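You operate a simulated robot arm through the tools that you are given. There is no shell and no other tool. Be economical: measure what you need, move in short steps, check, and stop when the job is done.

Carry out the task below with a simulated robot arm. There is one attempt and no reset: what you move stays moved.

TASK
Put things in order on the top of the corner table. At the end: the white bun from the top of the corner table stands where the orange jelly stood; the beige cupcake plate from the top of the corner table stands where the brown roll cake stood; the orange jelly from the top of the corner table is on the red plate; the brown roll cake from the top of the corner table stands where the white bun stood; whatever was shut is shut again. Leave all else as you found it, and nothing knocked over.

It is judged by the outcome, as a careful person would: the job done as asked, and still so three seconds after it is handed in. It fails if anything else is knocked over, pushed out of place, dropped, spilled or broken.

THE ROBOT
A 7-joint arm with a two-finger parallel gripper, fixed in place. Base frame: the origin is at the foot of the arm, x ahead of it, y to its left, z up; the work surface is at about z = 800. Lengths are in mm, angles in degrees, forces in N, time in s.
With the tool pointing down near the work surface it reaches from about 240 to 680 mm from the base axis. Its first joint turns from -66.0 to 66.0 degrees. Payload 2.4 kg.
Tool frame: the origin (TCP) lies between the finger pads and is the grasp point; the fingertips stand 30 mm ahead of it; z points along the fingers, y is the line along which they close. The gripper opens to 94 mm. The fingers are 28 mm wide and 10 mm thick; the gripper's body (50 by 96 mm) begins 55 mm behind the TCP.
Orientation is told as [roll, pitch, yaw] about the base's x, y, z axes, in that order, counted from this pose: with the fingers straight down and closing along the base's y, the tool's x points along the base's -x, its y along +y and its z along -z.

THE INTERFACE
- The arm moves only by the tool send_rows. Its argument "deltas" is one flat list of numbers, 7 for each row, row after row: the shift along the tool's x, y, z in m, then the turn, a rotation vector about the tool's x, y, z in degrees, then the gripper command, from -1 (shut) to 1 (fully open), values between in proportion. In form: [x, y, z, ax, ay, az, gripper, x, y, z, ax, ay, az, gripper, ...]. A call has 1 to 8 rows; each row shifts and turns the commanded pose from where the row before left it, along the tool's axes as they then stand. A row lasts 0.2 s, in which the tool goes at most 50 mm and 8.6 degrees; a call with a longer step from one row to the next is refused whole, and so is a gripper value outside its range. A pose out of reach is approached as far as the arm can. The call stops where the force on the tool passes 40 N (or 10 N more than at its start, if that is more) or the arm is blocked; 0.2 s more then pass. The fingers move at their own pace (about 153 mm/s each) and stop on an object; they squeeze with about 40 N. The grip force told is the motor's: it shows also when the fingers shut on nothing. Time passes only in rows, and 0.2 s behind the last, so rows that do not move let the fingers close. It gives the time, the measured TCP pose, the force on the tool (base axes), the opening and the grip force at its end, in the units of the frame above (readings bear some noise).
- Cameras (640 x 400 px; columns grow to the right, rows downward): "scene" is fixed at [20.1, 470, 1441]; the picture's right is [-0.76, -0.65, 0.00], its down [-0.42, 0.49, -0.77] and it looks along [0.50, -0.58, -0.64] (base axes); focal length 318 px, centre (320, 200). "wrist" rides on the gripper at [-37, 0, -58] in the tool frame; the picture's right is [0.00, -1.00, 0.00], its down [0.97, 0.00, -0.24] and it looks along [0.24, 0.00, 0.97] (tool axes); focal length 218 px, centre (320, 200).
- camera(camera): a new picture of that camera. No time passes.
- locate(camera, pixels): for up to 12 pixels [column, row] of the newest picture of that camera ("zoom" is the newest enlarged one), the place [x, y, z] in the base frame of the surface seen there, good to about 2 mm, but the place of the scene camera against the robot may be out by one fixed shift of up to 18 mm in any direction. No time passes.
- inspect(camera, box): a new picture of the part [left, top, right, bottom] of that camera's present view, enlarged. No time passes.
- hand_in(): hands the job in; it is judged then, once.

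Work in short steps. Measure before you move; look again where a grasp or a placing could have gone wrong, and mend it. You have 80 turns and 38 pictures in all, those below and enlarged ones among them. Open the gripper and draw the arm clear of the work before you hand the job in, unless the task says otherwise; then end with one line.

The tools are called after "Call:" as a command line: name --argument value ..., lists and objects as JSON in quotes. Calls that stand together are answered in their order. send_rows: Moves the arm, as the interface text tells. Its arguments: {"type":"object","properties":{"deltas":{"type":"array","items":{"type":"number"}}},"required":["deltas"]} The other tools are called the same way: camera (camera) takes a picture; locate (camera, pixels) gives the place of the surface under pixels of a picture; inspect (camera, box) takes an enlarged picture of a part of a camera's view; hand_in () hands the job in.

At the start:

```text
t: 0.0
tcp_pos: [272.9, -242.3, 1067.7]
ee_rot: [0.0, 0.0, 0.0]
force: [0.5, -0.1, 0.4]
grip_width: 94.1
grip_force: 0.1
```

scene: 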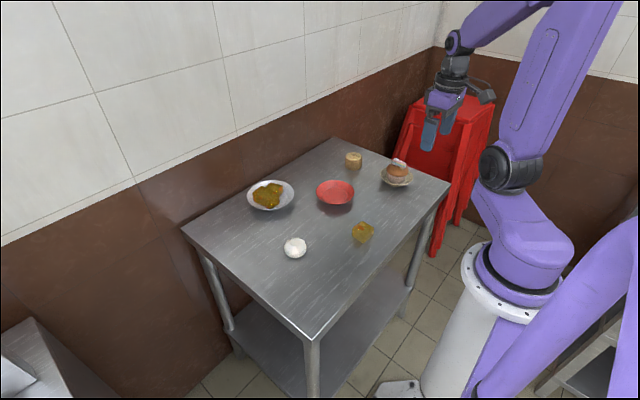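
wrist: 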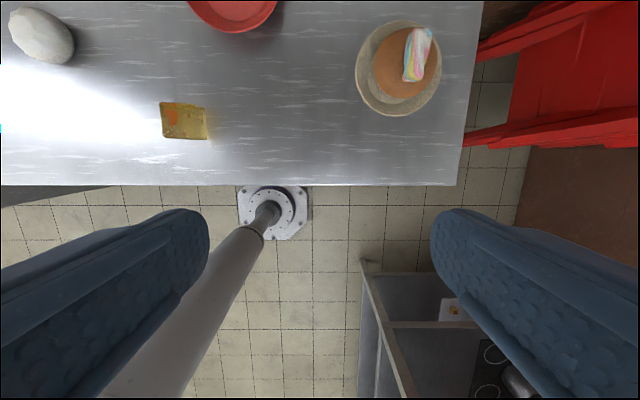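

The scene shows the table with the bun (295,248), jelly (363,232), red plate (335,193), roll cake (354,160), cupcake plate (397,174) and a white plate with orange food (270,195). I'll enlarge and locate.

Call:
inspect --camera "scene" --box '[230, 130, 430, 270]'

Call:
locate --camera "scene" --pixels '[[295, 245], [362, 230], [335, 195], [354, 156], [354, 166], [397, 162], [397, 184], [270, 195], [375, 240], [300, 290], [445, 183], [337, 140]]'

Call:
locate --camera "wrist" --pixels '[[40, 35], [184, 121], [232, 10], [417, 55], [385, 70], [397, 115], [372, 20], [440, 67], [356, 67], [163, 103], [207, 138], [300, 150]]'

```text
2.86 times, centred on (330, 200) of scene
```

zoom: 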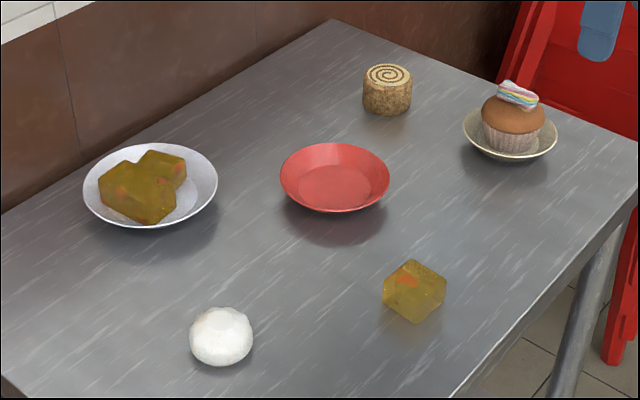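

```text
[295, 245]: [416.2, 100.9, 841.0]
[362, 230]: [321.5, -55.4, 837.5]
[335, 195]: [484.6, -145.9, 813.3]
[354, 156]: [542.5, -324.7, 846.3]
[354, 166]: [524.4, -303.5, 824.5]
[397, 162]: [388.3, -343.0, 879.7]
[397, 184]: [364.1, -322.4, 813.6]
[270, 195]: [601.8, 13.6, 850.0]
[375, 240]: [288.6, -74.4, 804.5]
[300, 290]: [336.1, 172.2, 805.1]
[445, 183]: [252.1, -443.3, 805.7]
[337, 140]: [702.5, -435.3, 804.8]
```

```text
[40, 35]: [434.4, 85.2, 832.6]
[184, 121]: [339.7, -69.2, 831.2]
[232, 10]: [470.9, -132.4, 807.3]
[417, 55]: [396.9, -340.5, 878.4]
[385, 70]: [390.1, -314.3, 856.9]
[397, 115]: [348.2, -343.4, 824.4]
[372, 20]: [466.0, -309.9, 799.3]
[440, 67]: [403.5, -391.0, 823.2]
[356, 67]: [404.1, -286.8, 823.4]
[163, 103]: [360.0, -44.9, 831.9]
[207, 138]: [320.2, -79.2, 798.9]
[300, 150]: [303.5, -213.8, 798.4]
```

Next I move the wrist over the table's middle for accurate measurements.

Call:
send_rows --deltas '[-0.04, 0.03, 0, 0, 0, 0, 1, -0.04, 0.03, 0, 0, 0, 0, 1, -0.04, 0.03, 0, 0, 0, 0, 1, -0.03, 0.01, 0, 0, 0, 0, 1, 0, 0, 0, 0, 0, 0, 1]'

Call:
camera --camera "wrist"

```text
t: 1.2
tcp_pos: [420.3, -140.1, 1068.3]
ee_rot: [0.1, 0.0, 0.0]
force: [-0.2, -0.5, 0.1]
grip_width: 93.8
grip_force: 0.0
```

```text
34 pictures are left
```

wrist: 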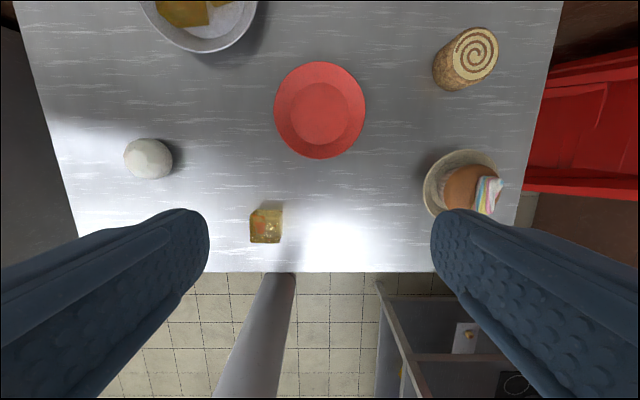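

Call:
locate --camera "wrist" --pixels '[[148, 158], [124, 158], [171, 158], [148, 140], [148, 177], [320, 110], [475, 50], [436, 75], [495, 45], [465, 30], [275, 110], [364, 110]]'

Call:
inspect --camera "wrist" --box '[230, 190, 310, 250]'

Call:
locate --camera "zoom" --pixels '[[200, 200], [280, 200], [360, 200], [280, 260], [280, 320], [160, 400], [280, 400], [380, 400]]'

```text
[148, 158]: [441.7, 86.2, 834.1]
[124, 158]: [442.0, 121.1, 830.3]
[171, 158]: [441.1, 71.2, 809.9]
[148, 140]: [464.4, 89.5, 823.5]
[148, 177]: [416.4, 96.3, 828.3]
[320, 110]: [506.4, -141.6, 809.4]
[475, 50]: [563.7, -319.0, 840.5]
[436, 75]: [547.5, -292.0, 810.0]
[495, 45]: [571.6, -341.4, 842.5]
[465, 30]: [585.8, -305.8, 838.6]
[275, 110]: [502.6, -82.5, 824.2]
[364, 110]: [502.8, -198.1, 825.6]
```

```text
6.67 times, centred on (270, 220) of wrist
```

zoom: 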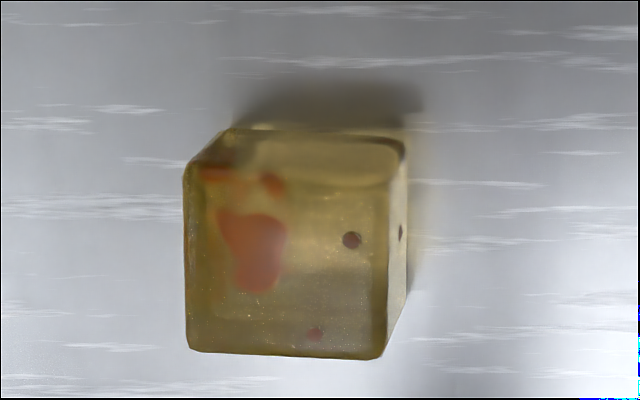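

```text
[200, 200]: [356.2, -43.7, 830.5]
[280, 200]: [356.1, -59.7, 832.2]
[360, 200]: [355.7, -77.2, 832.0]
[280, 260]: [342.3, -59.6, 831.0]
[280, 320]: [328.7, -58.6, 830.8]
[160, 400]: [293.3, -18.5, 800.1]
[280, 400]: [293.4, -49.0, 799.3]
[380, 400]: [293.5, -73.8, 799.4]
```

The jelly's top centre is about (341,-61), 41 mm square, top z 831, table 799. I move over it and descend to TCP z≈845, then check.

Call:
send_rows --deltas '[0.033, 0.033, 0, 0, 0, 0, 1, 0.033, 0.033, 0, 0, 0, 0, 1, 0.0133, 0.0131, 0.03, 0, 0, 0, 1, 0, 0, 0.045, 0, 0, 0, 1, 0, 0, 0.045, 0, 0, 0, 1, 0, 0, 0.045, 0, 0, 0, 1, 0, 0, 0.03, 0, 0, 0, 1, 0, 0, 0, 0, 0, 0, 1]'

Call:
camera --camera "wrist"

```text
t: 3.0
tcp_pos: [343.4, -62.1, 874.1]
ee_rot: [-0.1, -0.1, 0.1]
force: [0.8, 0.4, 0.8]
grip_width: 94.4
grip_force: 0.0
```

```text
32 pictures are left
```

wrist: 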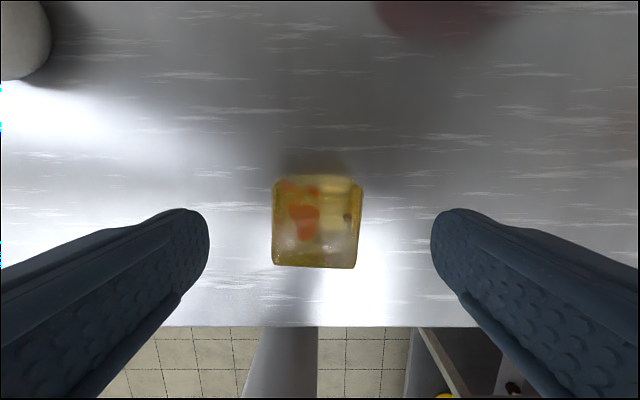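

Jelly is centred between the fingers; go down and close.

Call:
send_rows --deltas '[0.001, 0.001, 0.02, 0, 0, 0, 1, 0, 0, 0.016, 0, 0, 0, 1, 0, 0, 0, 0, 0, 0, 0, 0, 0, 0, 0, 0, 0, -1, 0, 0, 0, 0, 0, 0, -1, 0, 0, 0, 0, 0, 0, -1]'

Call:
camera --camera "wrist"

```text
t: 4.4
tcp_pos: [342.0, -63.9, 837.6]
ee_rot: [0.0, 0.0, 0.0]
force: [-0.6, -0.4, -0.1]
grip_width: 43.4
grip_force: 40.3
```

```text
31 pictures are left
```

wrist: 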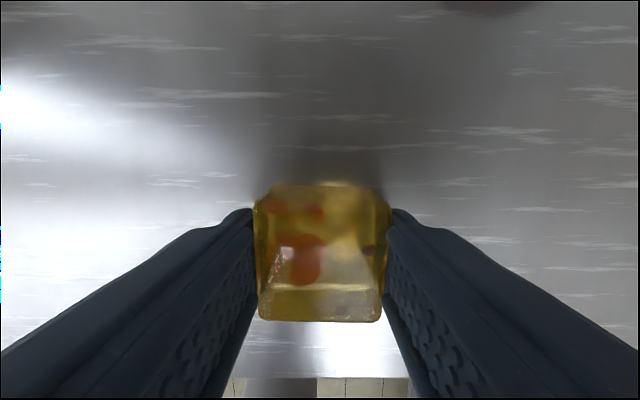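

Gripped (43 mm). Lift and move towards the plate.

Call:
send_rows --deltas '[0, 0, -0.03, 0, 0, 0, -1, 0, 0, -0.045, 0, 0, 0, -1, 0, 0, -0.045, 0, 0, 0, -1, -0.03, -0.026, 0, 0, 0, 0, -1, -0.035, -0.026, 0, 0, 0, 0, -1, -0.035, -0.026, 0, 0, 0, 0, -1, 0, 0, 0, 0, 0, 0, -1]'

Call:
camera --camera "wrist"

```text
t: 6.0
tcp_pos: [442.5, -137.5, 958.5]
ee_rot: [0.0, 0.0, 0.1]
force: [-0.3, -0.3, 1.0]
grip_width: 0.1
grip_force: 33.7
```

```text
30 pictures are left
```

wrist: 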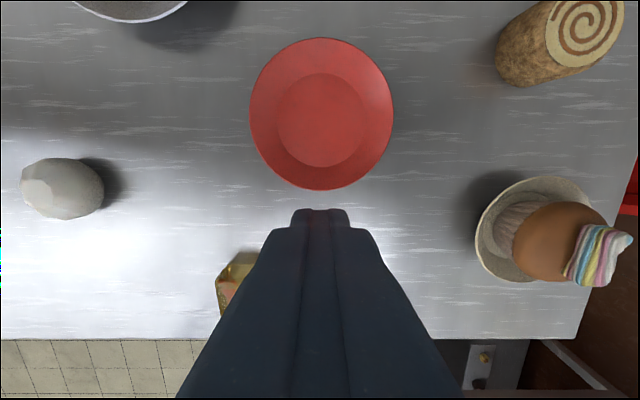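

The jelly slipped out. I check how it lies, and measure the plate meanwhile.

Call:
inspect --camera "scene" --box '[320, 200, 420, 262]'

Call:
locate --camera "wrist" --pixels '[[250, 112], [392, 112], [320, 39], [320, 188], [320, 120], [280, 120], [362, 120], [320, 77], [320, 163], [585, 30], [62, 188], [237, 285]]'

```text
6.40 times, centred on (370, 231) of scene
```

zoom: 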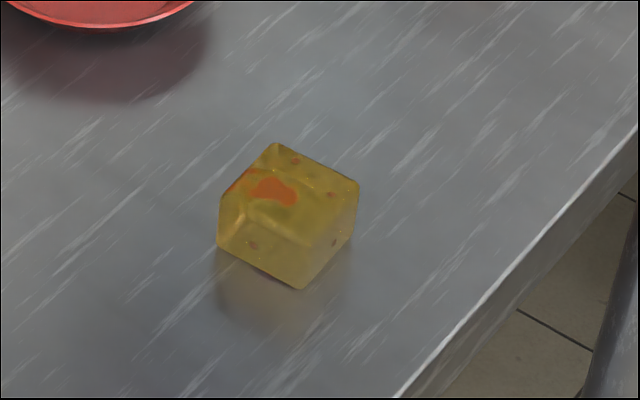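

```text
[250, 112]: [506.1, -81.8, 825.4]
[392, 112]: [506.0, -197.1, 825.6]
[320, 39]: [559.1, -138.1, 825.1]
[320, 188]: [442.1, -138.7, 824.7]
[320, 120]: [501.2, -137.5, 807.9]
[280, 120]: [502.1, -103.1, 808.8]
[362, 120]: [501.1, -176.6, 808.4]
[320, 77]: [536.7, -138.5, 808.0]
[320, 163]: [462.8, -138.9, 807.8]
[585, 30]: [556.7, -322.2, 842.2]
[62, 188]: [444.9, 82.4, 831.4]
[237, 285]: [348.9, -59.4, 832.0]
```

The jelly still stands. I go back above it with open fingers and look.

Call:
send_rows --deltas '[0.035, 0.026, 0, 0, 0, 0, 1, 0.035, 0.026, 0, 0, 0, 0, 1, 0.03, 0.024, 0, 0, 0, 0, 1, 0, 0, 0.03, 0, 0, 0, 1, 0, 0, 0.03, 0, 0, 0, 1, 0, 0, 0, 0, 0, 0, 1]'

Call:
inspect --camera "wrist" --box '[220, 140, 420, 280]'

Call:
locate --camera "zoom" --pixels '[[320, 200], [240, 200], [380, 200], [320, 140], [320, 260], [320, 300]]'

```text
t: 7.4
tcp_pos: [340.0, -63.0, 896.8]
ee_rot: [0.0, 0.0, -0.1]
force: [0.7, -0.7, 0.0]
grip_width: 93.7
grip_force: 0.0
```

```text
2.86 times, centred on (320, 210) of wrist
```

zoom: 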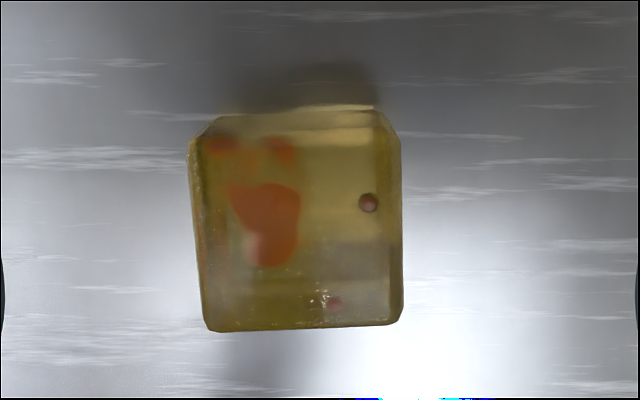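

```text
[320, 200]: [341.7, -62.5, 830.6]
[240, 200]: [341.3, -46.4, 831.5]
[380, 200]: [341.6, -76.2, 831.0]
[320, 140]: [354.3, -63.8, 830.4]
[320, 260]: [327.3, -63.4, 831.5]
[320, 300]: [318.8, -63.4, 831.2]
```

The jelly's at (340,-62), sides slightly wedge-shaped. I regrasp lower (tips ~3 mm off the table) and lift slowly.

Call:
send_rows --deltas '[0, 0, 0.03, 0, 0, 0, 1, 0, 0, 0.025, 0, 0, 0, 1, 0, 0, 0.009, 0, 0, 0, 0, 0, 0, 0, 0, 0, 0, -1, 0, 0, 0, 0, 0, 0, -1, 0, 0, 0, 0, 0, 0, -1, 0, 0, -0.004, 0, 0, 0, -1, 0, 0, -0.006, 0, 0, 0, -1]'

```text
t: 8.4
tcp_pos: [340.5, -62.6, 834.2]
ee_rot: [0.0, -0.1, 0.0]
force: [-0.4, 0.4, 14.4]
grip_width: 45.0
grip_force: 39.8
stopped in row 5: the force on the tool passed its limit (the readings are from after the stop); the commanded pose is now the measured one
```

Width is 45 lower down vs 43.4 higher: the sides taper. Test with a slow lift.

Call:
send_rows --deltas '[0, 0, -0.003, 0, 0, 0, -1, 0, 0, -0.004, 0, 0, 0, -1, 0, 0, -0.005, 0, 0, 0, -1, 0, 0, -0.005, 0, 0, 0, -1, 0, 0, 0, 0, 0, 0, -1]'

Call:
camera --camera "wrist"

```text
t: 9.6
tcp_pos: [341.3, -63.9, 850.7]
ee_rot: [0.1, -0.1, 0.0]
force: [-0.2, 0.4, -1.7]
grip_width: 43.4
grip_force: 40.3
```

```text
27 pictures are left
```

wrist: 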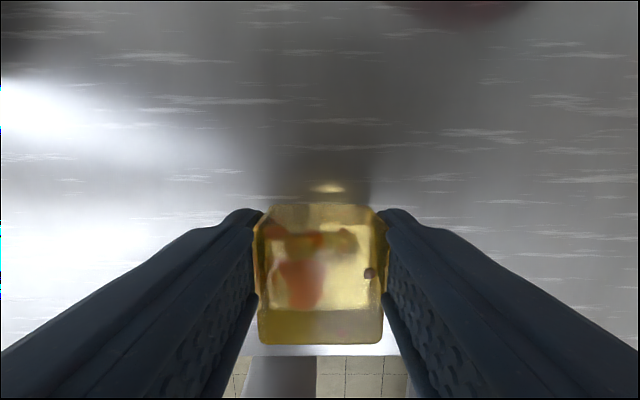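

It may be lifted; continue slowly 20 mm and check from the scene.

Call:
send_rows --deltas '[0, 0, -0.006, 0, 0, 0, -1, 0, 0, -0.007, 0, 0, 0, -1, 0, 0, -0.007, 0, 0, 0, -1, 0, 0, 0, 0, 0, 0, -1]'

Call:
inspect --camera "scene" --box '[310, 170, 430, 245]'

```text
t: 10.6
tcp_pos: [341.0, -63.3, 870.0]
ee_rot: [0.0, -0.2, 0.0]
force: [0.5, -0.4, -1.5]
grip_width: 43.1
grip_force: 39.6
```

```text
5.33 times, centred on (370, 208) of scene
```

zoom: 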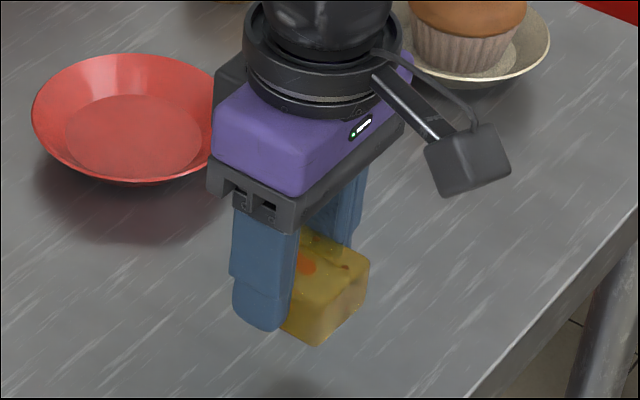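

It is held (width 43, weight felt). Raise a little and carry gently toward the plate centre (501,-139).

Call:
send_rows --deltas '[0, 0, -0.01, 0, 0, 0, -1, 0, 0, -0.012, 0, 0, 0, -1, -0.01, -0.005, -0.004, 0, 0, 0, -1, -0.016, -0.008, 0, 0, 0, 0, -1, -0.02, -0.01, 0, 0, 0, 0, -1, -0.02, -0.01, 0, 0, 0, 0, -1, -0.015, -0.007, 0, 0, 0, 0, -1, -0.005, -0.002, 0, 0, 0, 0, -1]'

Call:
send_rows --deltas '[-0.01, -0.005, 0, 0, 0, 0, -1, -0.016, -0.007, 0, 0, 0, 0, -1, -0.018, -0.008, 0, 0, 0, 0, -1, -0.015, -0.007, 0, 0, 0, 0, -1, -0.01, -0.005, 0, 0, 0, 0, -1, -0.005, -0.002, 0, 0, 0, 0, -1, 0, 0, 0, 0, 0, 0, -1]'

Call:
inspect --camera "scene" --box '[270, 140, 390, 215]'

Call:
camera --camera "wrist"

```text
t: 12.4
tcp_pos: [428.7, -104.7, 896.8]
ee_rot: [0.1, -0.2, 0.0]
force: [-0.5, 0.8, -0.8]
grip_width: 43.2
grip_force: 40.3
```

```text
t: 14.0
tcp_pos: [500.6, -139.5, 895.8]
ee_rot: [-0.1, -0.1, 0.1]
force: [0.5, -0.3, -0.3]
grip_width: 43.2
grip_force: 39.8
```

```text
5.33 times, centred on (330, 178) of scene
```

zoom: 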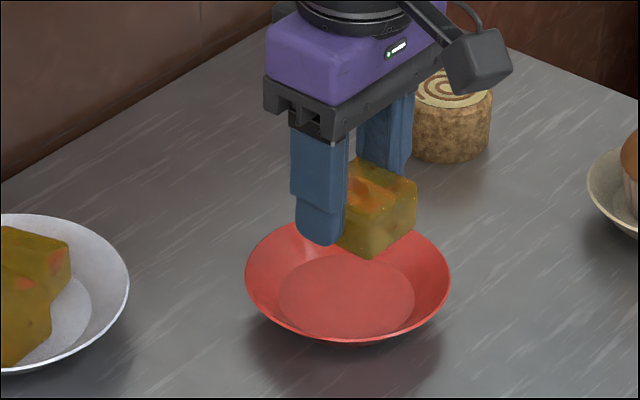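

```text
24 pictures are left
```

wrist: 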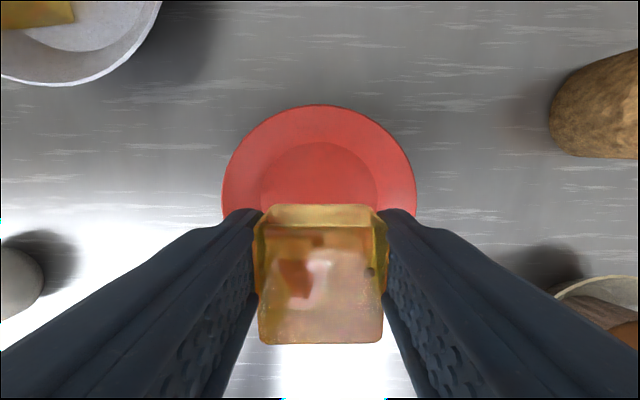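

Jelly is straight above the plate's centre. Lower to TCP ≈847.

Call:
send_rows --deltas '[0, 0, 0.01, 0, 0, 0, -1, 0, 0, 0.014, 0, 0, 0, -1, 0, 0, 0.012, 0, 0, 0, -1, 0, 0, 0.008, 0, 0, 0, -1, 0, 0, 0.004, 0, 0, 0, -1, 0, 0, 0, 0, 0, 0, -1]'

Call:
inspect --camera "scene" --box '[270, 150, 390, 225]'

```text
t: 15.4
tcp_pos: [500.4, -140.1, 848.7]
ee_rot: [0.0, -0.1, 0.0]
force: [-0.2, 0.7, 0.0]
grip_width: 43.4
grip_force: 39.6
```

```text
5.33 times, centred on (330, 188) of scene
```

zoom: 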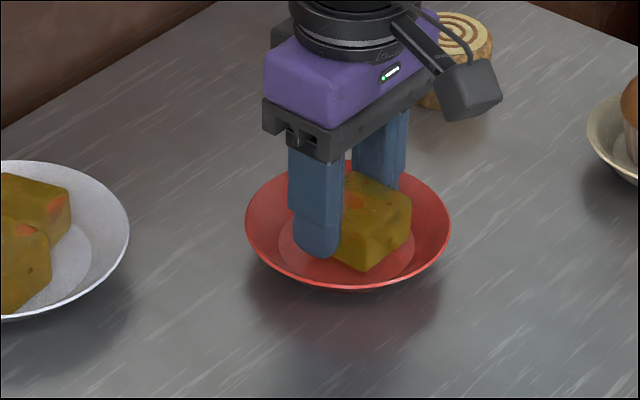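

Still free of contact; go down in small steps and watch the force.

Call:
send_rows --deltas '[0, 0, 0.002, 0, 0, 0, -1, 0, 0, 0.002, 0, 0, 0, -1, 0, 0, 0, 0, 0, 0, -1]'

Call:
send_rows --deltas '[0, 0, 0.001, 0, 0, 0, -1, 0, 0, 0, 0, 0, 0, -1]'

```text
t: 16.2
tcp_pos: [502.7, -139.6, 845.3]
ee_rot: [0.0, -0.1, 0.0]
force: [-0.7, -0.3, -1.1]
grip_width: 43.1
grip_force: 39.9
```

```text
t: 16.8
tcp_pos: [501.1, -139.0, 843.7]
ee_rot: [0.0, -0.1, 0.0]
force: [-1.8, 0.0, 4.2]
grip_width: 43.3
grip_force: 40.3
```

Contact (4 N). Release narrowly, then rise.

Call:
send_rows --deltas '[0, 0, 0, 0, 0, 0, 0.04, 0, 0, 0, 0, 0, 0, 0.12, 0, 0, 0, 0, 0, 0, 0.12, 0, 0, -0.01, 0, 0, 0, 0.12, 0, 0, -0.02, 0, 0, 0, 0.12, 0, 0, -0.04, 0, 0, 0, 0.12, 0, 0, -0.04, 0, 0, 0, 0.12, 0, 0, 0, 0, 0, 0, 1]'

Call:
camera --camera "wrist"

```text
t: 18.6
tcp_pos: [499.8, -139.8, 952.9]
ee_rot: [0.1, -0.1, -0.1]
force: [0.2, -0.3, -0.1]
grip_width: 94.1
grip_force: 0.0
```

```text
22 pictures are left
```

wrist: 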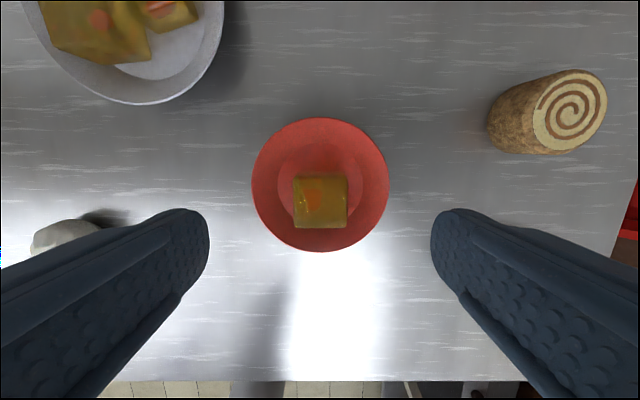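

Jelly sits in the red plate. Next go above the bun (~(441,92)).

Call:
send_rows --deltas '[0.011, 0.042, 0, 0, 0, 0, 1, 0.011, 0.042, 0, 0, 0, 0, 1, 0.011, 0.042, 0, 0, 0, 0, 1, 0.011, 0.042, 0, 0, 0, 0, 1, 0.011, 0.042, 0, 0, 0, 0, 1, 0.004, 0.022, 0.03, 0, 0, 0, 1, 0, 0, 0, 0, 0, 0, 1]'

Call:
inspect --camera "wrist" --box '[220, 140, 420, 280]'

Call:
locate --camera "zoom" --pixels '[[320, 200], [240, 200], [400, 200], [320, 120], [320, 160], [320, 260], [320, 300]]'

```text
t: 20.2
tcp_pos: [442.5, 94.2, 921.6]
ee_rot: [0.0, -0.2, 0.0]
force: [-0.3, -0.1, -0.3]
grip_width: 93.7
grip_force: 0.1
```

```text
2.86 times, centred on (320, 210) of wrist
```

zoom: 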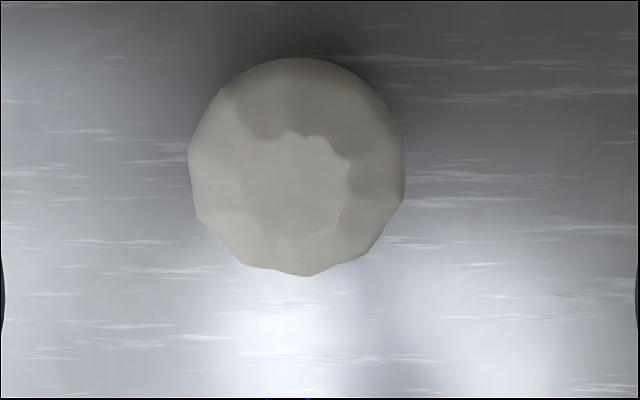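

```text
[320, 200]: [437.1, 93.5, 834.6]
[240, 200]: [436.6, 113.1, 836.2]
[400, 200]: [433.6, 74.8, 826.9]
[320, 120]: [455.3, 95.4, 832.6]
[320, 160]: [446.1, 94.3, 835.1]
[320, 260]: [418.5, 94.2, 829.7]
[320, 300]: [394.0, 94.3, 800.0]
```

Call:
locate --camera "zoom" --pixels '[[192, 170], [402, 170], [198, 200], [390, 210], [290, 63], [305, 272], [290, 185], [300, 68]]'

```text
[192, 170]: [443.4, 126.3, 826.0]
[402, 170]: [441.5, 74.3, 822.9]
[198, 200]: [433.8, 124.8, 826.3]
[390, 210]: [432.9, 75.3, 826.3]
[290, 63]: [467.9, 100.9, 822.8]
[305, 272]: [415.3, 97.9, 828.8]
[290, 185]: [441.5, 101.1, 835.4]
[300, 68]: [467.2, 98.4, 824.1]
```

Bun's centre is (441.5,100), ~53 mm wide, top 836. Descend and grip, lift a bit slowly.

Call:
send_rows --deltas '[0, 0.006, 0.02, 0, 0, 0, 1, 0, 0, 0.03, 0, 0, 0, 1, 0, 0, 0.025, 0, 0, 0, 1, 0, 0, 0.01, 0, 0, 0, 1, 0, 0, 0, 0, 0, 0, 0.3, 0, 0, 0, 0, 0, 0, -1, 0, 0, 0, 0, 0, 0, -1, 0, 0, 0, 0, 0, 0, -1]'

Call:
send_rows --deltas '[0, 0, -0.003, 0, 0, 0, -1, 0, 0, -0.005, 0, 0, 0, -1, 0, 0, -0.007, 0, 0, 0, -1, 0, 0, -0.01, 0, 0, 0, -1, 0, 0, 0, 0, 0, 0, -1]'

Call:
camera --camera "wrist"

```text
t: 22.0
tcp_pos: [442.5, 97.8, 836.8]
ee_rot: [0.0, -0.2, 0.0]
force: [0.0, 0.2, -0.8]
grip_width: 55.6
grip_force: 39.7
```

```text
t: 23.2
tcp_pos: [442.1, 98.0, 863.0]
ee_rot: [0.0, -0.1, -0.1]
force: [-0.6, 0.7, -0.6]
grip_width: 55.6
grip_force: 40.2
```

```text
20 pictures are left
```

wrist: 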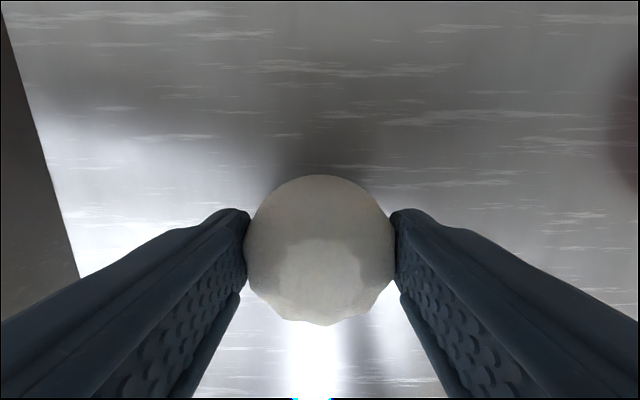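

Held. Carry to the jelly's old spot (341,-62).

Call:
send_rows --deltas '[0.005, -0.008, -0.01, 0, 0, 0, -1, 0.012, -0.02, -0.01, 0, 0, 0, -1, 0.018, -0.028, 0, 0, 0, 0, -1, 0.02, -0.032, 0, 0, 0, 0, -1, 0.02, -0.032, 0, 0, 0, 0, -1, 0.015, -0.024, 0, 0, 0, 0, -1, 0.008, -0.012, 0, 0, 0, 0, -1, 0.002, -0.004, 0, 0, 0, 0, -1]'

Call:
send_rows --deltas '[0, 0, 0.01, 0, 0, 0, -1, 0, 0, 0.015, 0, 0, 0, -1, 0, 0, 0.012, 0, 0, 0, -1, 0, 0, 0.005, 0, 0, 0, -1, 0, 0, 0.001, 0, 0, 0, -1, 0, 0, 0, 0, 0, 0, -1]'

```text
t: 25.0
tcp_pos: [343.0, -61.2, 883.6]
ee_rot: [0.1, 0.0, 0.0]
force: [-0.2, 0.6, -0.1]
grip_width: 55.6
grip_force: 39.8
```

```text
t: 26.4
tcp_pos: [342.9, -62.6, 840.9]
ee_rot: [-0.1, -0.1, 0.0]
force: [-0.3, 1.7, -0.8]
grip_width: 55.4
grip_force: 40.1
```

Call:
send_rows --deltas '[0.001, 0, 0.002, 0, 0, 0, -1, 0, 0, 0.001, 0, 0, 0, -1, 0, 0, 0, 0, 0, 0, -1]'

Call:
send_rows --deltas '[0, 0, 0.001, 0, 0, 0, -1, 0, 0, 0, 0, 0, 0, -1]'

```text
t: 27.2
tcp_pos: [342.3, -62.5, 837.1]
ee_rot: [0.0, -0.1, -0.1]
force: [-0.7, 0.0, -0.9]
grip_width: 55.7
grip_force: 39.8
```

```text
t: 27.8
tcp_pos: [341.0, -62.6, 836.1]
ee_rot: [0.0, -0.2, 0.1]
force: [1.3, 7.1, 35.7]
grip_width: 55.6
grip_force: 40.0
```

Firm contact. Release and rise, then view.

Call:
send_rows --deltas '[0, 0, -0.0005, 0, 0, 0, 0.4, 0, 0, 0, 0, 0, 0, 0.6, 0, 0, -0.02, 0, 0, 0, 0.6, 0, 0, -0.04, 0, 0, 0, 1, 0, 0, -0.045, 0, 0, 0, 1, 0, 0, -0.02, 0, 0, 0, 1, 0, 0, 0, 0, 0, 0, 1]'

Call:
camera --camera "wrist"

Call:
locate --camera "wrist" --pixels '[[320, 210], [290, 210], [350, 210]]'

```text
t: 29.4
tcp_pos: [341.1, -62.3, 963.0]
ee_rot: [-0.1, -0.1, 0.0]
force: [-0.2, -0.3, -0.6]
grip_width: 93.8
grip_force: 0.0
```

```text
19 pictures are left
```

wrist: 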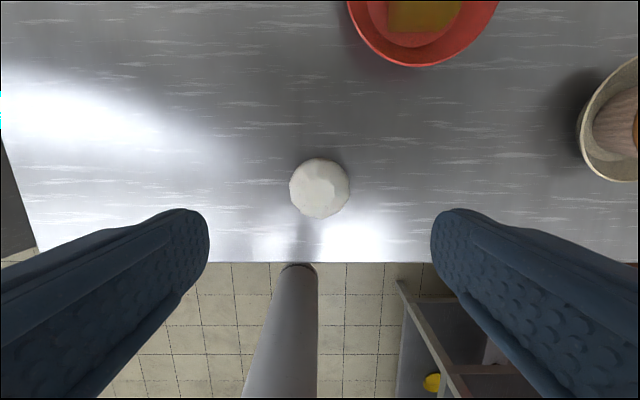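

```text
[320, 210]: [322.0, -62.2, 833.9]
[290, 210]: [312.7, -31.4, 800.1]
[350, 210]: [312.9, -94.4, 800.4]
```

Bun placed. Now move above the roll cake (~(555,-318)).

Call:
send_rows --deltas '[-0.029, -0.036, 0, 0, 0, 0, 1, -0.03, -0.037, 0, 0, 0, 0, 1, -0.03, -0.037, 0, 0, 0, 0, 1, -0.03, -0.037, 0, 0, 0, 0, 1, -0.03, -0.037, 0, 0, 0, 0, 1, -0.03, -0.037, 0, 0, 0, 0, 1, -0.03, -0.035, 0, 0, 0, 0, 1, 0, 0, 0, 0, 0, 0, 1]'

Call:
inspect --camera "wrist" --box '[220, 130, 420, 270]'

Call:
locate --camera "zoom" --pixels '[[320, 160], [250, 200], [380, 200], [320, 120], [320, 180], [320, 200], [320, 240], [320, 280]]'

```text
t: 31.2
tcp_pos: [551.1, -318.0, 960.7]
ee_rot: [-0.1, -0.1, -0.1]
force: [-0.5, 0.0, 0.1]
grip_width: 93.9
grip_force: 0.0
```

```text
2.86 times, centred on (320, 200) of wrist
```

zoom: 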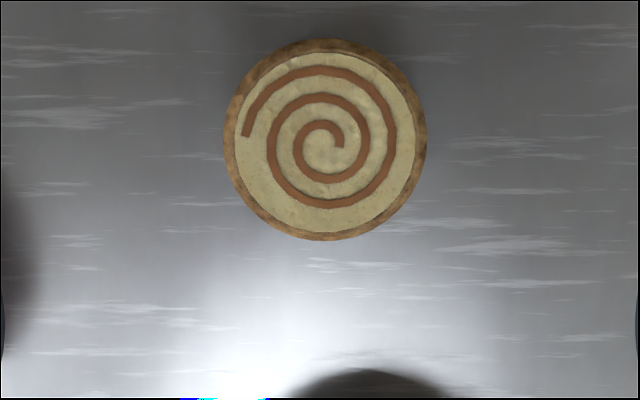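

```text
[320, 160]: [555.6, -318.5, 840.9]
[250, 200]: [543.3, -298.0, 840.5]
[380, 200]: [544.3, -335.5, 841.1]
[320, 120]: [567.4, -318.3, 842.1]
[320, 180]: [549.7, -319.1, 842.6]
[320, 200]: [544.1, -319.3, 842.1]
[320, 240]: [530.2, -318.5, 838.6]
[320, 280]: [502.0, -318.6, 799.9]
```

Roll cake's centre is (560,-320), diameter ~58, top 841. Descend and grip.

Call:
send_rows --deltas '[-0.009, -0.002, 0.03, 0, 0, 0, 1, 0, 0, 0.04, 0, 0, 0, 1, 0, 0, 0.035, 0, 0, 0, 1, 0, 0, 0.0175, 0, 0, 0, 1, 0, 0, 0, 0, 0, 0, 1, 0, 0, 0, 0, 0, 0, 0.3, 0, 0, 0, 0, 0, 0, -1, 0, 0, 0, 0, 0, 0, -1]'

Call:
send_rows --deltas '[0, 0, 0, 0, 0, 0, -1, 0, 0, -0.003, 0, 0, 0, -1, 0, 0, -0.005, 0, 0, 0, -1, 0, 0, -0.007, 0, 0, 0, -1, 0, 0, -0.01, 0, 0, 0, -1, 0, 0, 0, 0, 0, 0, -1]'

Call:
camera --camera "wrist"

```text
t: 33.0
tcp_pos: [559.0, -318.9, 838.7]
ee_rot: [0.0, -0.1, 0.0]
force: [0.7, -0.2, 0.0]
grip_width: 58.7
grip_force: 39.8
```

```text
t: 34.4
tcp_pos: [559.1, -319.0, 865.0]
ee_rot: [0.0, -0.1, 0.0]
force: [0.3, -0.1, -1.0]
grip_width: 58.5
grip_force: 40.4
```

```text
17 pictures are left
```

wrist: 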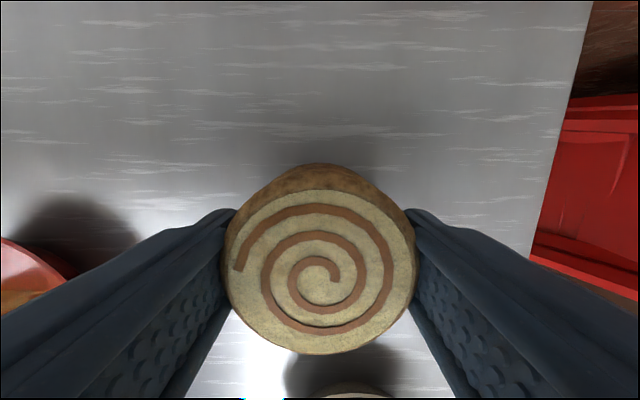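

Held. Raise to ~925 and carry to the bun's old spot (441.5,98.5).

Call:
send_rows --deltas '[0, 0, -0.015, 0, 0, 0, -1, 0, 0, -0.025, 0, 0, 0, -1, 0.002, 0.01, -0.02, 0, 0, 0, -1, 0.006, 0.022, 0, 0, 0, 0, -1, 0.01, 0.035, 0, 0, 0, 0, -1, 0.01, 0.037, 0, 0, 0, 0, -1, 0.01, 0.037, 0, 0, 0, 0, -1, 0.01, 0.037, 0, 0, 0, 0, -1]'

Call:
send_rows --deltas '[0.01, 0.037, 0, 0, 0, 0, -1, 0.01, 0.037, 0, 0, 0, 0, -1, 0.01, 0.037, 0, 0, 0, 0, -1, 0.012, 0.037, 0, 0, 0, 0, -1, 0.01, 0.035, 0, 0, 0, 0, -1, 0.01, 0.032, 0, 0, 0, 0, -1, 0.006, 0.0175, 0, 0, 0, 0, -1, 0.002, 0.007, 0, 0, 0, 0, -1]'

Call:
send_rows --deltas '[0, 0, 0.015, 0, 0, 0, -1, 0, 0, 0.025, 0, 0, 0, -1, 0, 0, 0.025, 0, 0, 0, -1, 0, 0, 0.012, 0, 0, 0, -1, 0, 0, 0.004, 0, 0, 0, -1, 0, 0, 0, 0, 0, 0, -1]'

```text
t: 36.2
tcp_pos: [512.5, -141.5, 925.2]
ee_rot: [0.1, -0.2, -0.1]
force: [0.2, -0.9, 0.5]
grip_width: 58.6
grip_force: 40.0
```

```text
t: 38.0
tcp_pos: [440.3, 98.0, 923.8]
ee_rot: [0.0, -0.1, -0.1]
force: [0.0, -0.4, -0.3]
grip_width: 58.1
grip_force: 39.8
```

```text
t: 39.4
tcp_pos: [442.2, 98.9, 841.9]
ee_rot: [0.0, -0.1, 0.0]
force: [0.0, 0.6, -0.4]
grip_width: 58.5
grip_force: 39.6
```

Position matches; lower in millimetre steps until contact (expected TCP ≈838.5).

Call:
send_rows --deltas '[0, 0, 0.002, 0, 0, 0, -1, 0, 0, 0.001, 0, 0, 0, -1, 0, 0, 0, 0, 0, 0, -1]'

Call:
send_rows --deltas '[0, 0, 0.0007, 0, 0, 0, -1, 0, 0, 0, 0, 0, 0, -1]'

```text
t: 40.2
tcp_pos: [441.9, 97.4, 840.4]
ee_rot: [0.0, -0.1, 0.1]
force: [0.3, -0.3, -1.7]
grip_width: 58.2
grip_force: 39.9
```

```text
t: 40.8
tcp_pos: [441.1, 98.2, 839.4]
ee_rot: [0.0, -0.1, 0.0]
force: [0.0, -0.8, 0.0]
grip_width: 58.6
grip_force: 39.7
```

Call:
send_rows --deltas '[0, 0, 0.0007, 0, 0, 0, -1, 0, 0, 0, 0, 0, 0, -1]'

Call:
send_rows --deltas '[0, 0, 0.0005, 0, 0, 0, -1, 0, 0, 0, 0, 0, 0, -1]'

```text
t: 41.4
tcp_pos: [441.2, 98.6, 839.6]
ee_rot: [0.0, 0.0, 0.0]
force: [0.4, -0.6, -0.1]
grip_width: 58.6
grip_force: 40.4
```

```text
t: 42.0
tcp_pos: [441.3, 97.8, 838.9]
ee_rot: [0.0, -0.2, -0.1]
force: [-1.2, 0.3, 7.4]
grip_width: 58.3
grip_force: 39.9
```

Contact. Release and rise.

Call:
send_rows --deltas '[0, 0, 0, 0, 0, 0, 0.4, 0, 0, 0, 0, 0, 0, 0.7, 0, 0, -0.02, 0, 0, 0, 0.7, 0, 0, -0.04, 0, 0, 0, 1, 0, 0, -0.045, 0, 0, 0, 1, 0, 0, -0.02, 0, 0, 0, 1, 0, 0, 0, 0, 0, 0, 1]'

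Call:
camera --camera "wrist"

```text
t: 43.6
tcp_pos: [440.0, 97.1, 963.5]
ee_rot: [0.0, -0.1, 0.1]
force: [-0.3, -0.5, 0.5]
grip_width: 93.9
grip_force: 0.1
```

```text
16 pictures are left
```

wrist: 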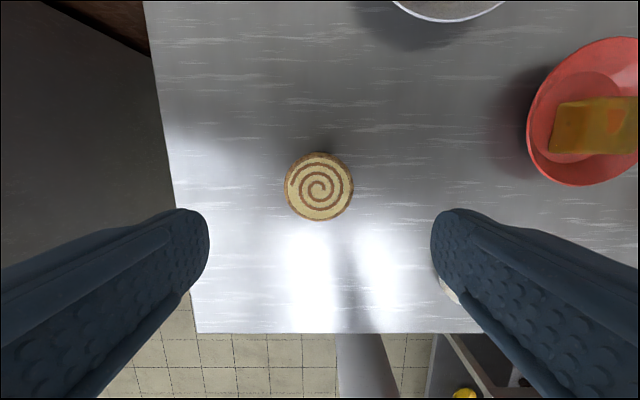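

Roll cake stands well. Move above the cupcake plate (~(400,-335)), at z≈1000.

Call:
send_rows --deltas '[0.005, -0.045, -0.01, 0, 0, 0, 1, 0.005, -0.045, -0.01, 0, 0, 0, 1, 0.005, -0.045, -0.01, 0, 0, 0, 1, 0.005, -0.045, -0.01, 0, 0, 0, 1, 0.005, -0.045, 0, 0, 0, 0, 1, 0.005, -0.045, 0, 0, 0, 0, 1, 0.005, -0.045, 0, 0, 0, 0, 1, 0.005, -0.045, 0, 0, 0, 0, 1]'

Call:
send_rows --deltas '[0, -0.045, 0, 0, 0, 0, 1, 0, -0.027, 0, 0, 0, 0, 1, 0, 0, 0, 0, 0, 0, 1]'

Call:
inspect --camera "wrist" --box '[220, 110, 420, 250]'

Call:
locate --camera "zoom" --pixels '[[320, 200], [320, 60], [320, 100], [320, 140], [320, 260], [320, 300], [320, 340], [240, 200], [200, 200], [400, 200], [440, 200], [160, 200]]'

```text
t: 45.4
tcp_pos: [401.3, -261.6, 1005.0]
ee_rot: [0.1, -0.1, 0.0]
force: [0.6, -0.2, -0.5]
grip_width: 94.3
grip_force: 0.1
```

```text
t: 46.2
tcp_pos: [399.7, -334.7, 1003.5]
ee_rot: [-0.1, -0.2, 0.0]
force: [0.5, -0.9, -0.5]
grip_width: 93.9
grip_force: 0.1
```

```text
2.86 times, centred on (320, 180) of wrist
```

zoom: 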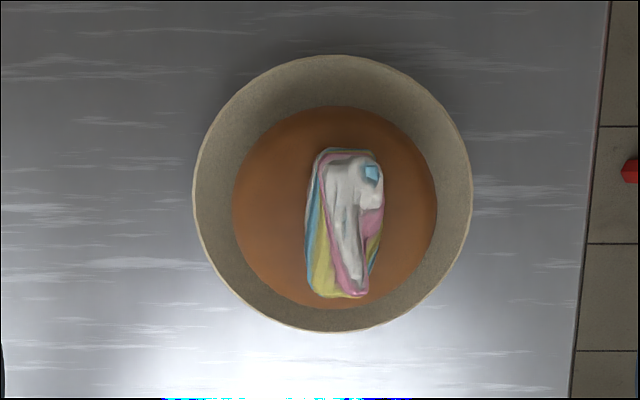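

```text
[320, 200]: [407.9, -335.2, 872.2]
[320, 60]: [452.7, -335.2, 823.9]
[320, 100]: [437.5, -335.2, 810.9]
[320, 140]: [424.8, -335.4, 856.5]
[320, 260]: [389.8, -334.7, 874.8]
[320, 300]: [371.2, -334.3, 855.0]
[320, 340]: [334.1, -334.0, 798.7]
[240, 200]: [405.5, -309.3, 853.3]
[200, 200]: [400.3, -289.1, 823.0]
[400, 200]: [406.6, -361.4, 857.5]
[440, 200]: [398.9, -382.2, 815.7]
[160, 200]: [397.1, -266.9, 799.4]
```

Call:
locate --camera "zoom" --pixels '[[235, 207], [434, 207], [334, 110], [334, 306], [334, 57], [334, 329], [196, 195], [471, 195], [230, 220], [334, 104]]'

Call:
inspect --camera "scene" --box '[360, 145, 440, 195]'

Call:
locate --camera "zoom" --pixels '[[200, 125], [230, 190], [300, 210], [300, 175], [300, 240], [300, 260], [300, 150], [390, 140], [390, 180]]'

```text
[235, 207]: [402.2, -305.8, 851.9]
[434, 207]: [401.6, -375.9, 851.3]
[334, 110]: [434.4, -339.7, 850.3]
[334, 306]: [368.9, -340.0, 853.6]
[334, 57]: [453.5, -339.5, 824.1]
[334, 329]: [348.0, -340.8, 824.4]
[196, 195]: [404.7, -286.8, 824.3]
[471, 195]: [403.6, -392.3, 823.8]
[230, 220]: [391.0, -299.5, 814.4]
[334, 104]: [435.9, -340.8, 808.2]
```

```text
8.00 times, centred on (400, 170) of scene
```

zoom: 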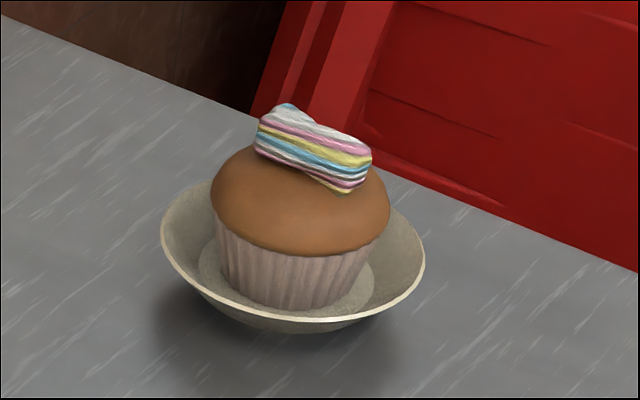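

```text
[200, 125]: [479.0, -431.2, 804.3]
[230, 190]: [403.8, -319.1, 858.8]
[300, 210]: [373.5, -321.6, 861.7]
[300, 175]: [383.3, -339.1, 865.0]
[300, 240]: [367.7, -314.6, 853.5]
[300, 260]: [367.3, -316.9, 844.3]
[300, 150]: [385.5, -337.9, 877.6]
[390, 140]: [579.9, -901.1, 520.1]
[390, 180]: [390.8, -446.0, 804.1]
```

Cupcake plate's centre is (401.5,-340.5), muffin widest ~70 mm at z≈848, rim z 824. I descend with ~84 mm opening to tips just above the rim, grip the muffin and lift only slightly to see if the plate follows.

Call:
send_rows --deltas '[-0.002, -0.006, 0.03, 0, 0, 0, 1, 0, 0, 0.04, 0, 0, 0, 1, 0, 0, 0.04, 0, 0, 0, 1, 0, 0, 0.025, 0, 0, 0, 1, 0, 0, 0.0125, 0, 0, 0, 1, 0, 0, 0, 0, 0, 0, 0.7, 0, 0, 0, 0, 0, 0, 0.6]'

Call:
camera --camera "wrist"

```text
t: 47.8
tcp_pos: [402.2, -339.4, 856.6]
ee_rot: [0.0, -0.1, 0.0]
force: [0.0, -0.1, 2.3]
grip_width: 76.4
grip_force: 0.7
```

```text
13 pictures are left
```

wrist: 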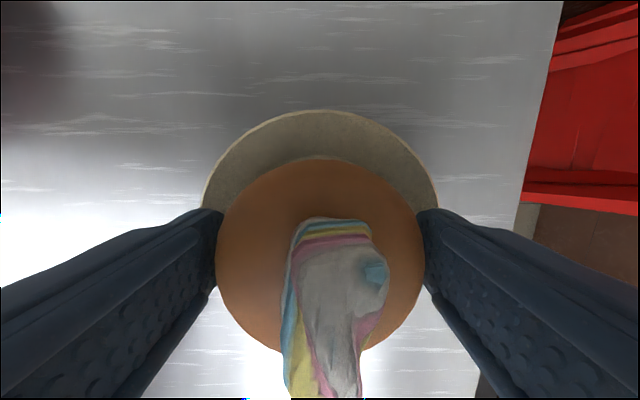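

Fingers flank the muffin evenly. Close, lift ~8 mm slowly.

Call:
send_rows --deltas '[0, 0, 0, 0, 0, 0, 0.4, 0, 0, 0, 0, 0, 0, -1, 0, 0, 0, 0, 0, 0, -1, 0, 0, -0.002, 0, 0, 0, -1, 0, 0, -0.003, 0, 0, 0, -1, 0, 0, -0.003, 0, 0, 0, -1, 0, 0, 0, 0, 0, 0, -1]'

Call:
inspect --camera "scene" --box '[360, 145, 440, 195]'

```text
t: 49.4
tcp_pos: [404.1, -340.8, 864.1]
ee_rot: [-0.1, -0.2, 0.0]
force: [-0.4, 0.3, -1.6]
grip_width: 70.7
grip_force: 40.4
```

```text
8.00 times, centred on (400, 170) of scene
```

zoom: 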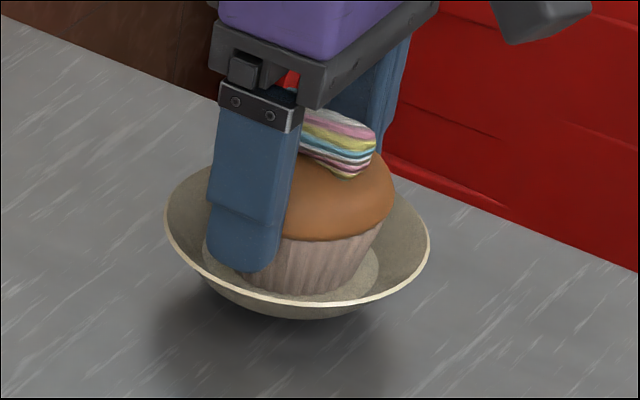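

The plate comes along as one piece. Raise a bit more and carry to the roll cake's old spot (560,-320).

Call:
send_rows --deltas '[0, 0, -0.005, 0, 0, 0, -1, 0, 0, -0.01, 0, 0, 0, -1, 0, 0, -0.01, 0, 0, 0, -1, -0.006, 0, 0, 0, 0, 0, -1, -0.012, 0.002, 0, 0, 0, 0, -1, -0.018, 0.002, 0, 0, 0, 0, -1, -0.02, 0.003, 0, 0, 0, 0, -1, -0.02, 0.003, 0, 0, 0, 0, -1]'

Call:
send_rows --deltas '[-0.02, 0.003, 0, 0, 0, 0, -1, -0.02, 0.003, 0, 0, 0, 0, -1, -0.018, 0.002, 0, 0, 0, 0, -1, -0.012, 0.002, 0, 0, 0, 0, -1, -0.009, 0, 0, 0, 0, 0, -1, -0.002, 0, 0, 0, 0, 0, -1, 0, 0, 0, 0, 0, 0, -1]'

Call:
inspect --camera "scene" --box '[310, 120, 410, 182]'

```text
t: 51.2
tcp_pos: [480.7, -329.3, 889.0]
ee_rot: [0.0, -0.1, 0.0]
force: [-0.1, -0.1, -1.1]
grip_width: 70.7
grip_force: 39.9
```

```text
t: 52.8
tcp_pos: [559.5, -320.8, 889.1]
ee_rot: [0.1, -0.1, 0.0]
force: [0.3, -0.5, -1.5]
grip_width: 70.2
grip_force: 40.1
```

```text
6.40 times, centred on (360, 151) of scene
```

zoom: 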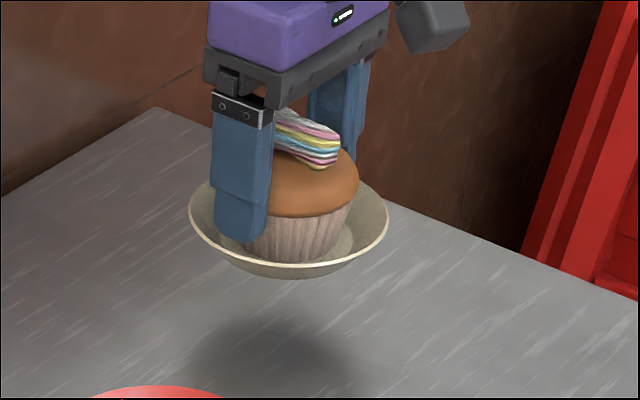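

Level and in place; lower to TCP ≈858, then by fractions.

Call:
send_rows --deltas '[0, 0, 0.008, 0, 0, 0, -1, 0, 0, 0.012, 0, 0, 0, -1, 0, 0, 0.008, 0, 0, 0, -1, 0, 0, 0.003, 0, 0, 0, -1, 0, 0, 0, 0, 0, 0, -1]'

Call:
send_rows --deltas '[0, 0, 0.0008, 0, 0, 0, -1, 0, 0, 0, 0, 0, 0, -1]'

```text
t: 54.0
tcp_pos: [560.4, -320.2, 858.3]
ee_rot: [0.0, -0.1, 0.0]
force: [-0.5, 0.1, -1.7]
grip_width: 70.5
grip_force: 40.0
```

```text
t: 54.6
tcp_pos: [559.7, -319.0, 858.2]
ee_rot: [0.0, -0.2, 0.1]
force: [0.4, 0.3, -1.6]
grip_width: 70.5
grip_force: 40.1
```

Call:
send_rows --deltas '[0, 0, 0.0007, 0, 0, 0, -1, 0, 0, 0, 0, 0, 0, -1]'

Call:
send_rows --deltas '[0, 0, 0.0006, 0, 0, 0, -1, 0, 0, 0, 0, 0, 0, -1]'

```text
t: 55.2
tcp_pos: [560.5, -320.0, 856.0]
ee_rot: [-0.1, -0.1, -0.1]
force: [-1.2, -0.1, 2.1]
grip_width: 70.5
grip_force: 40.0
```

```text
t: 55.8
tcp_pos: [559.7, -320.3, 856.9]
ee_rot: [0.0, -0.1, -0.1]
force: [-1.8, 0.7, 5.9]
grip_width: 70.5
grip_force: 40.3
```

Contact. Open moderately, rise, and look.

Call:
send_rows --deltas '[0, 0, 0, 0, 0, 0, 0.56, 0, 0, 0, 0, 0, 0, 0.65, 0, 0, -0.01, 0, 0, 0, 0.7, 0, 0, -0.03, 0, 0, 0, 1, 0, 0, -0.045, 0, 0, 0, 1, 0.02, 0, -0.045, 0, 0, 0, 1, 0.04, 0.02, -0.02, 0, 0, 0, 1, 0, 0, 0, 0, 0, 0, 1]'

Call:
camera --camera "scene"

Call:
camera --camera "wrist"

```text
t: 57.6
tcp_pos: [498.7, -301.3, 1007.6]
ee_rot: [-0.1, -0.1, -0.1]
force: [-0.9, 0.8, -0.8]
grip_width: 94.1
grip_force: 0.0
```

```text
10 pictures are left
```

scene: 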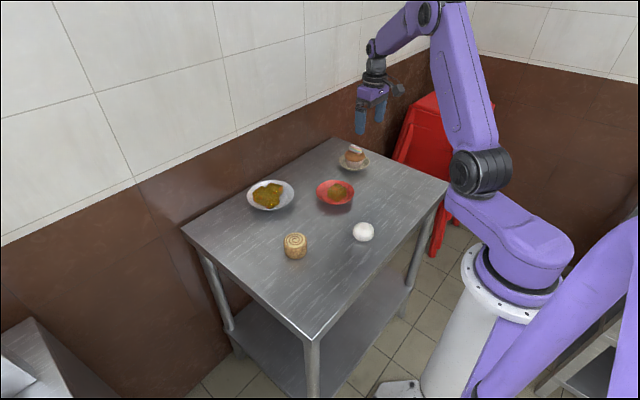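

```text
9 pictures are left
```

wrist: 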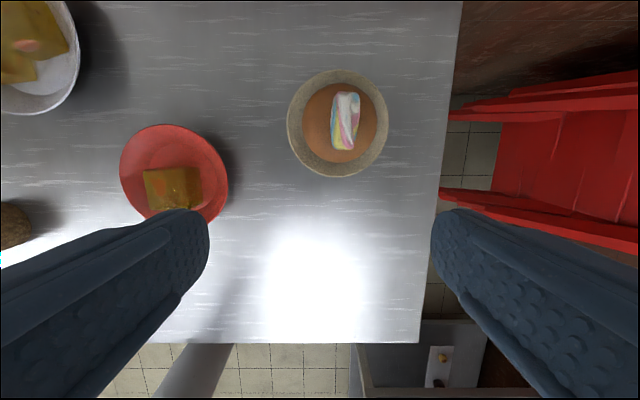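

All four items are in place. Draw the arm back clear, to near the start pose.

Call:
send_rows --deltas '[0.045, 0, -0.015, 0, 0, 0, 1, 0.045, 0.01, -0.015, 0, 0, 0, 1, 0.045, 0.015, -0.015, 0, 0, 0, 1, 0.045, 0.015, -0.01, 0, 0, 0, 1, 0.04, 0.015, 0, 0, 0, 0, 1, 0, 0, 0, 0, 0, 0, 1]'

Call:
inspect --camera "scene" --box '[230, 130, 430, 270]'

```text
t: 59.0
tcp_pos: [280.0, -244.1, 1061.9]
ee_rot: [0.0, -0.1, 0.0]
force: [0.1, 0.6, 0.2]
grip_width: 94.2
grip_force: 0.1
```

```text
2.86 times, centred on (330, 200) of scene
```

zoom: 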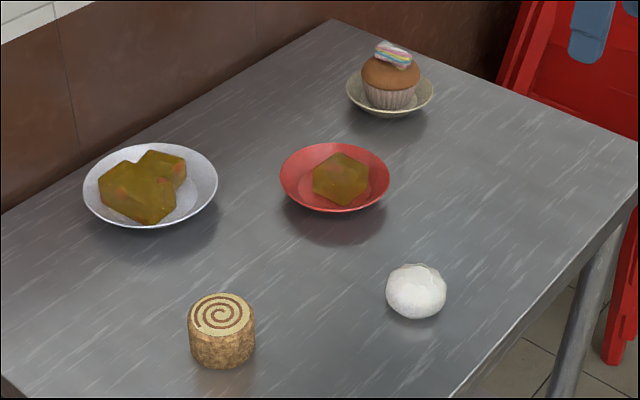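

Everything stands as asked; hand in.

Call:
hand_in

```text
The job is handed in.
```

The job is done and handed in: the jelly is on the red plate, and the bun, roll cake and cupcake plate stand in their new places. The jelly slipped from the gripper on the first lift but stayed upright where it was. Nothing else was moved, and there was nothing shut to close again.
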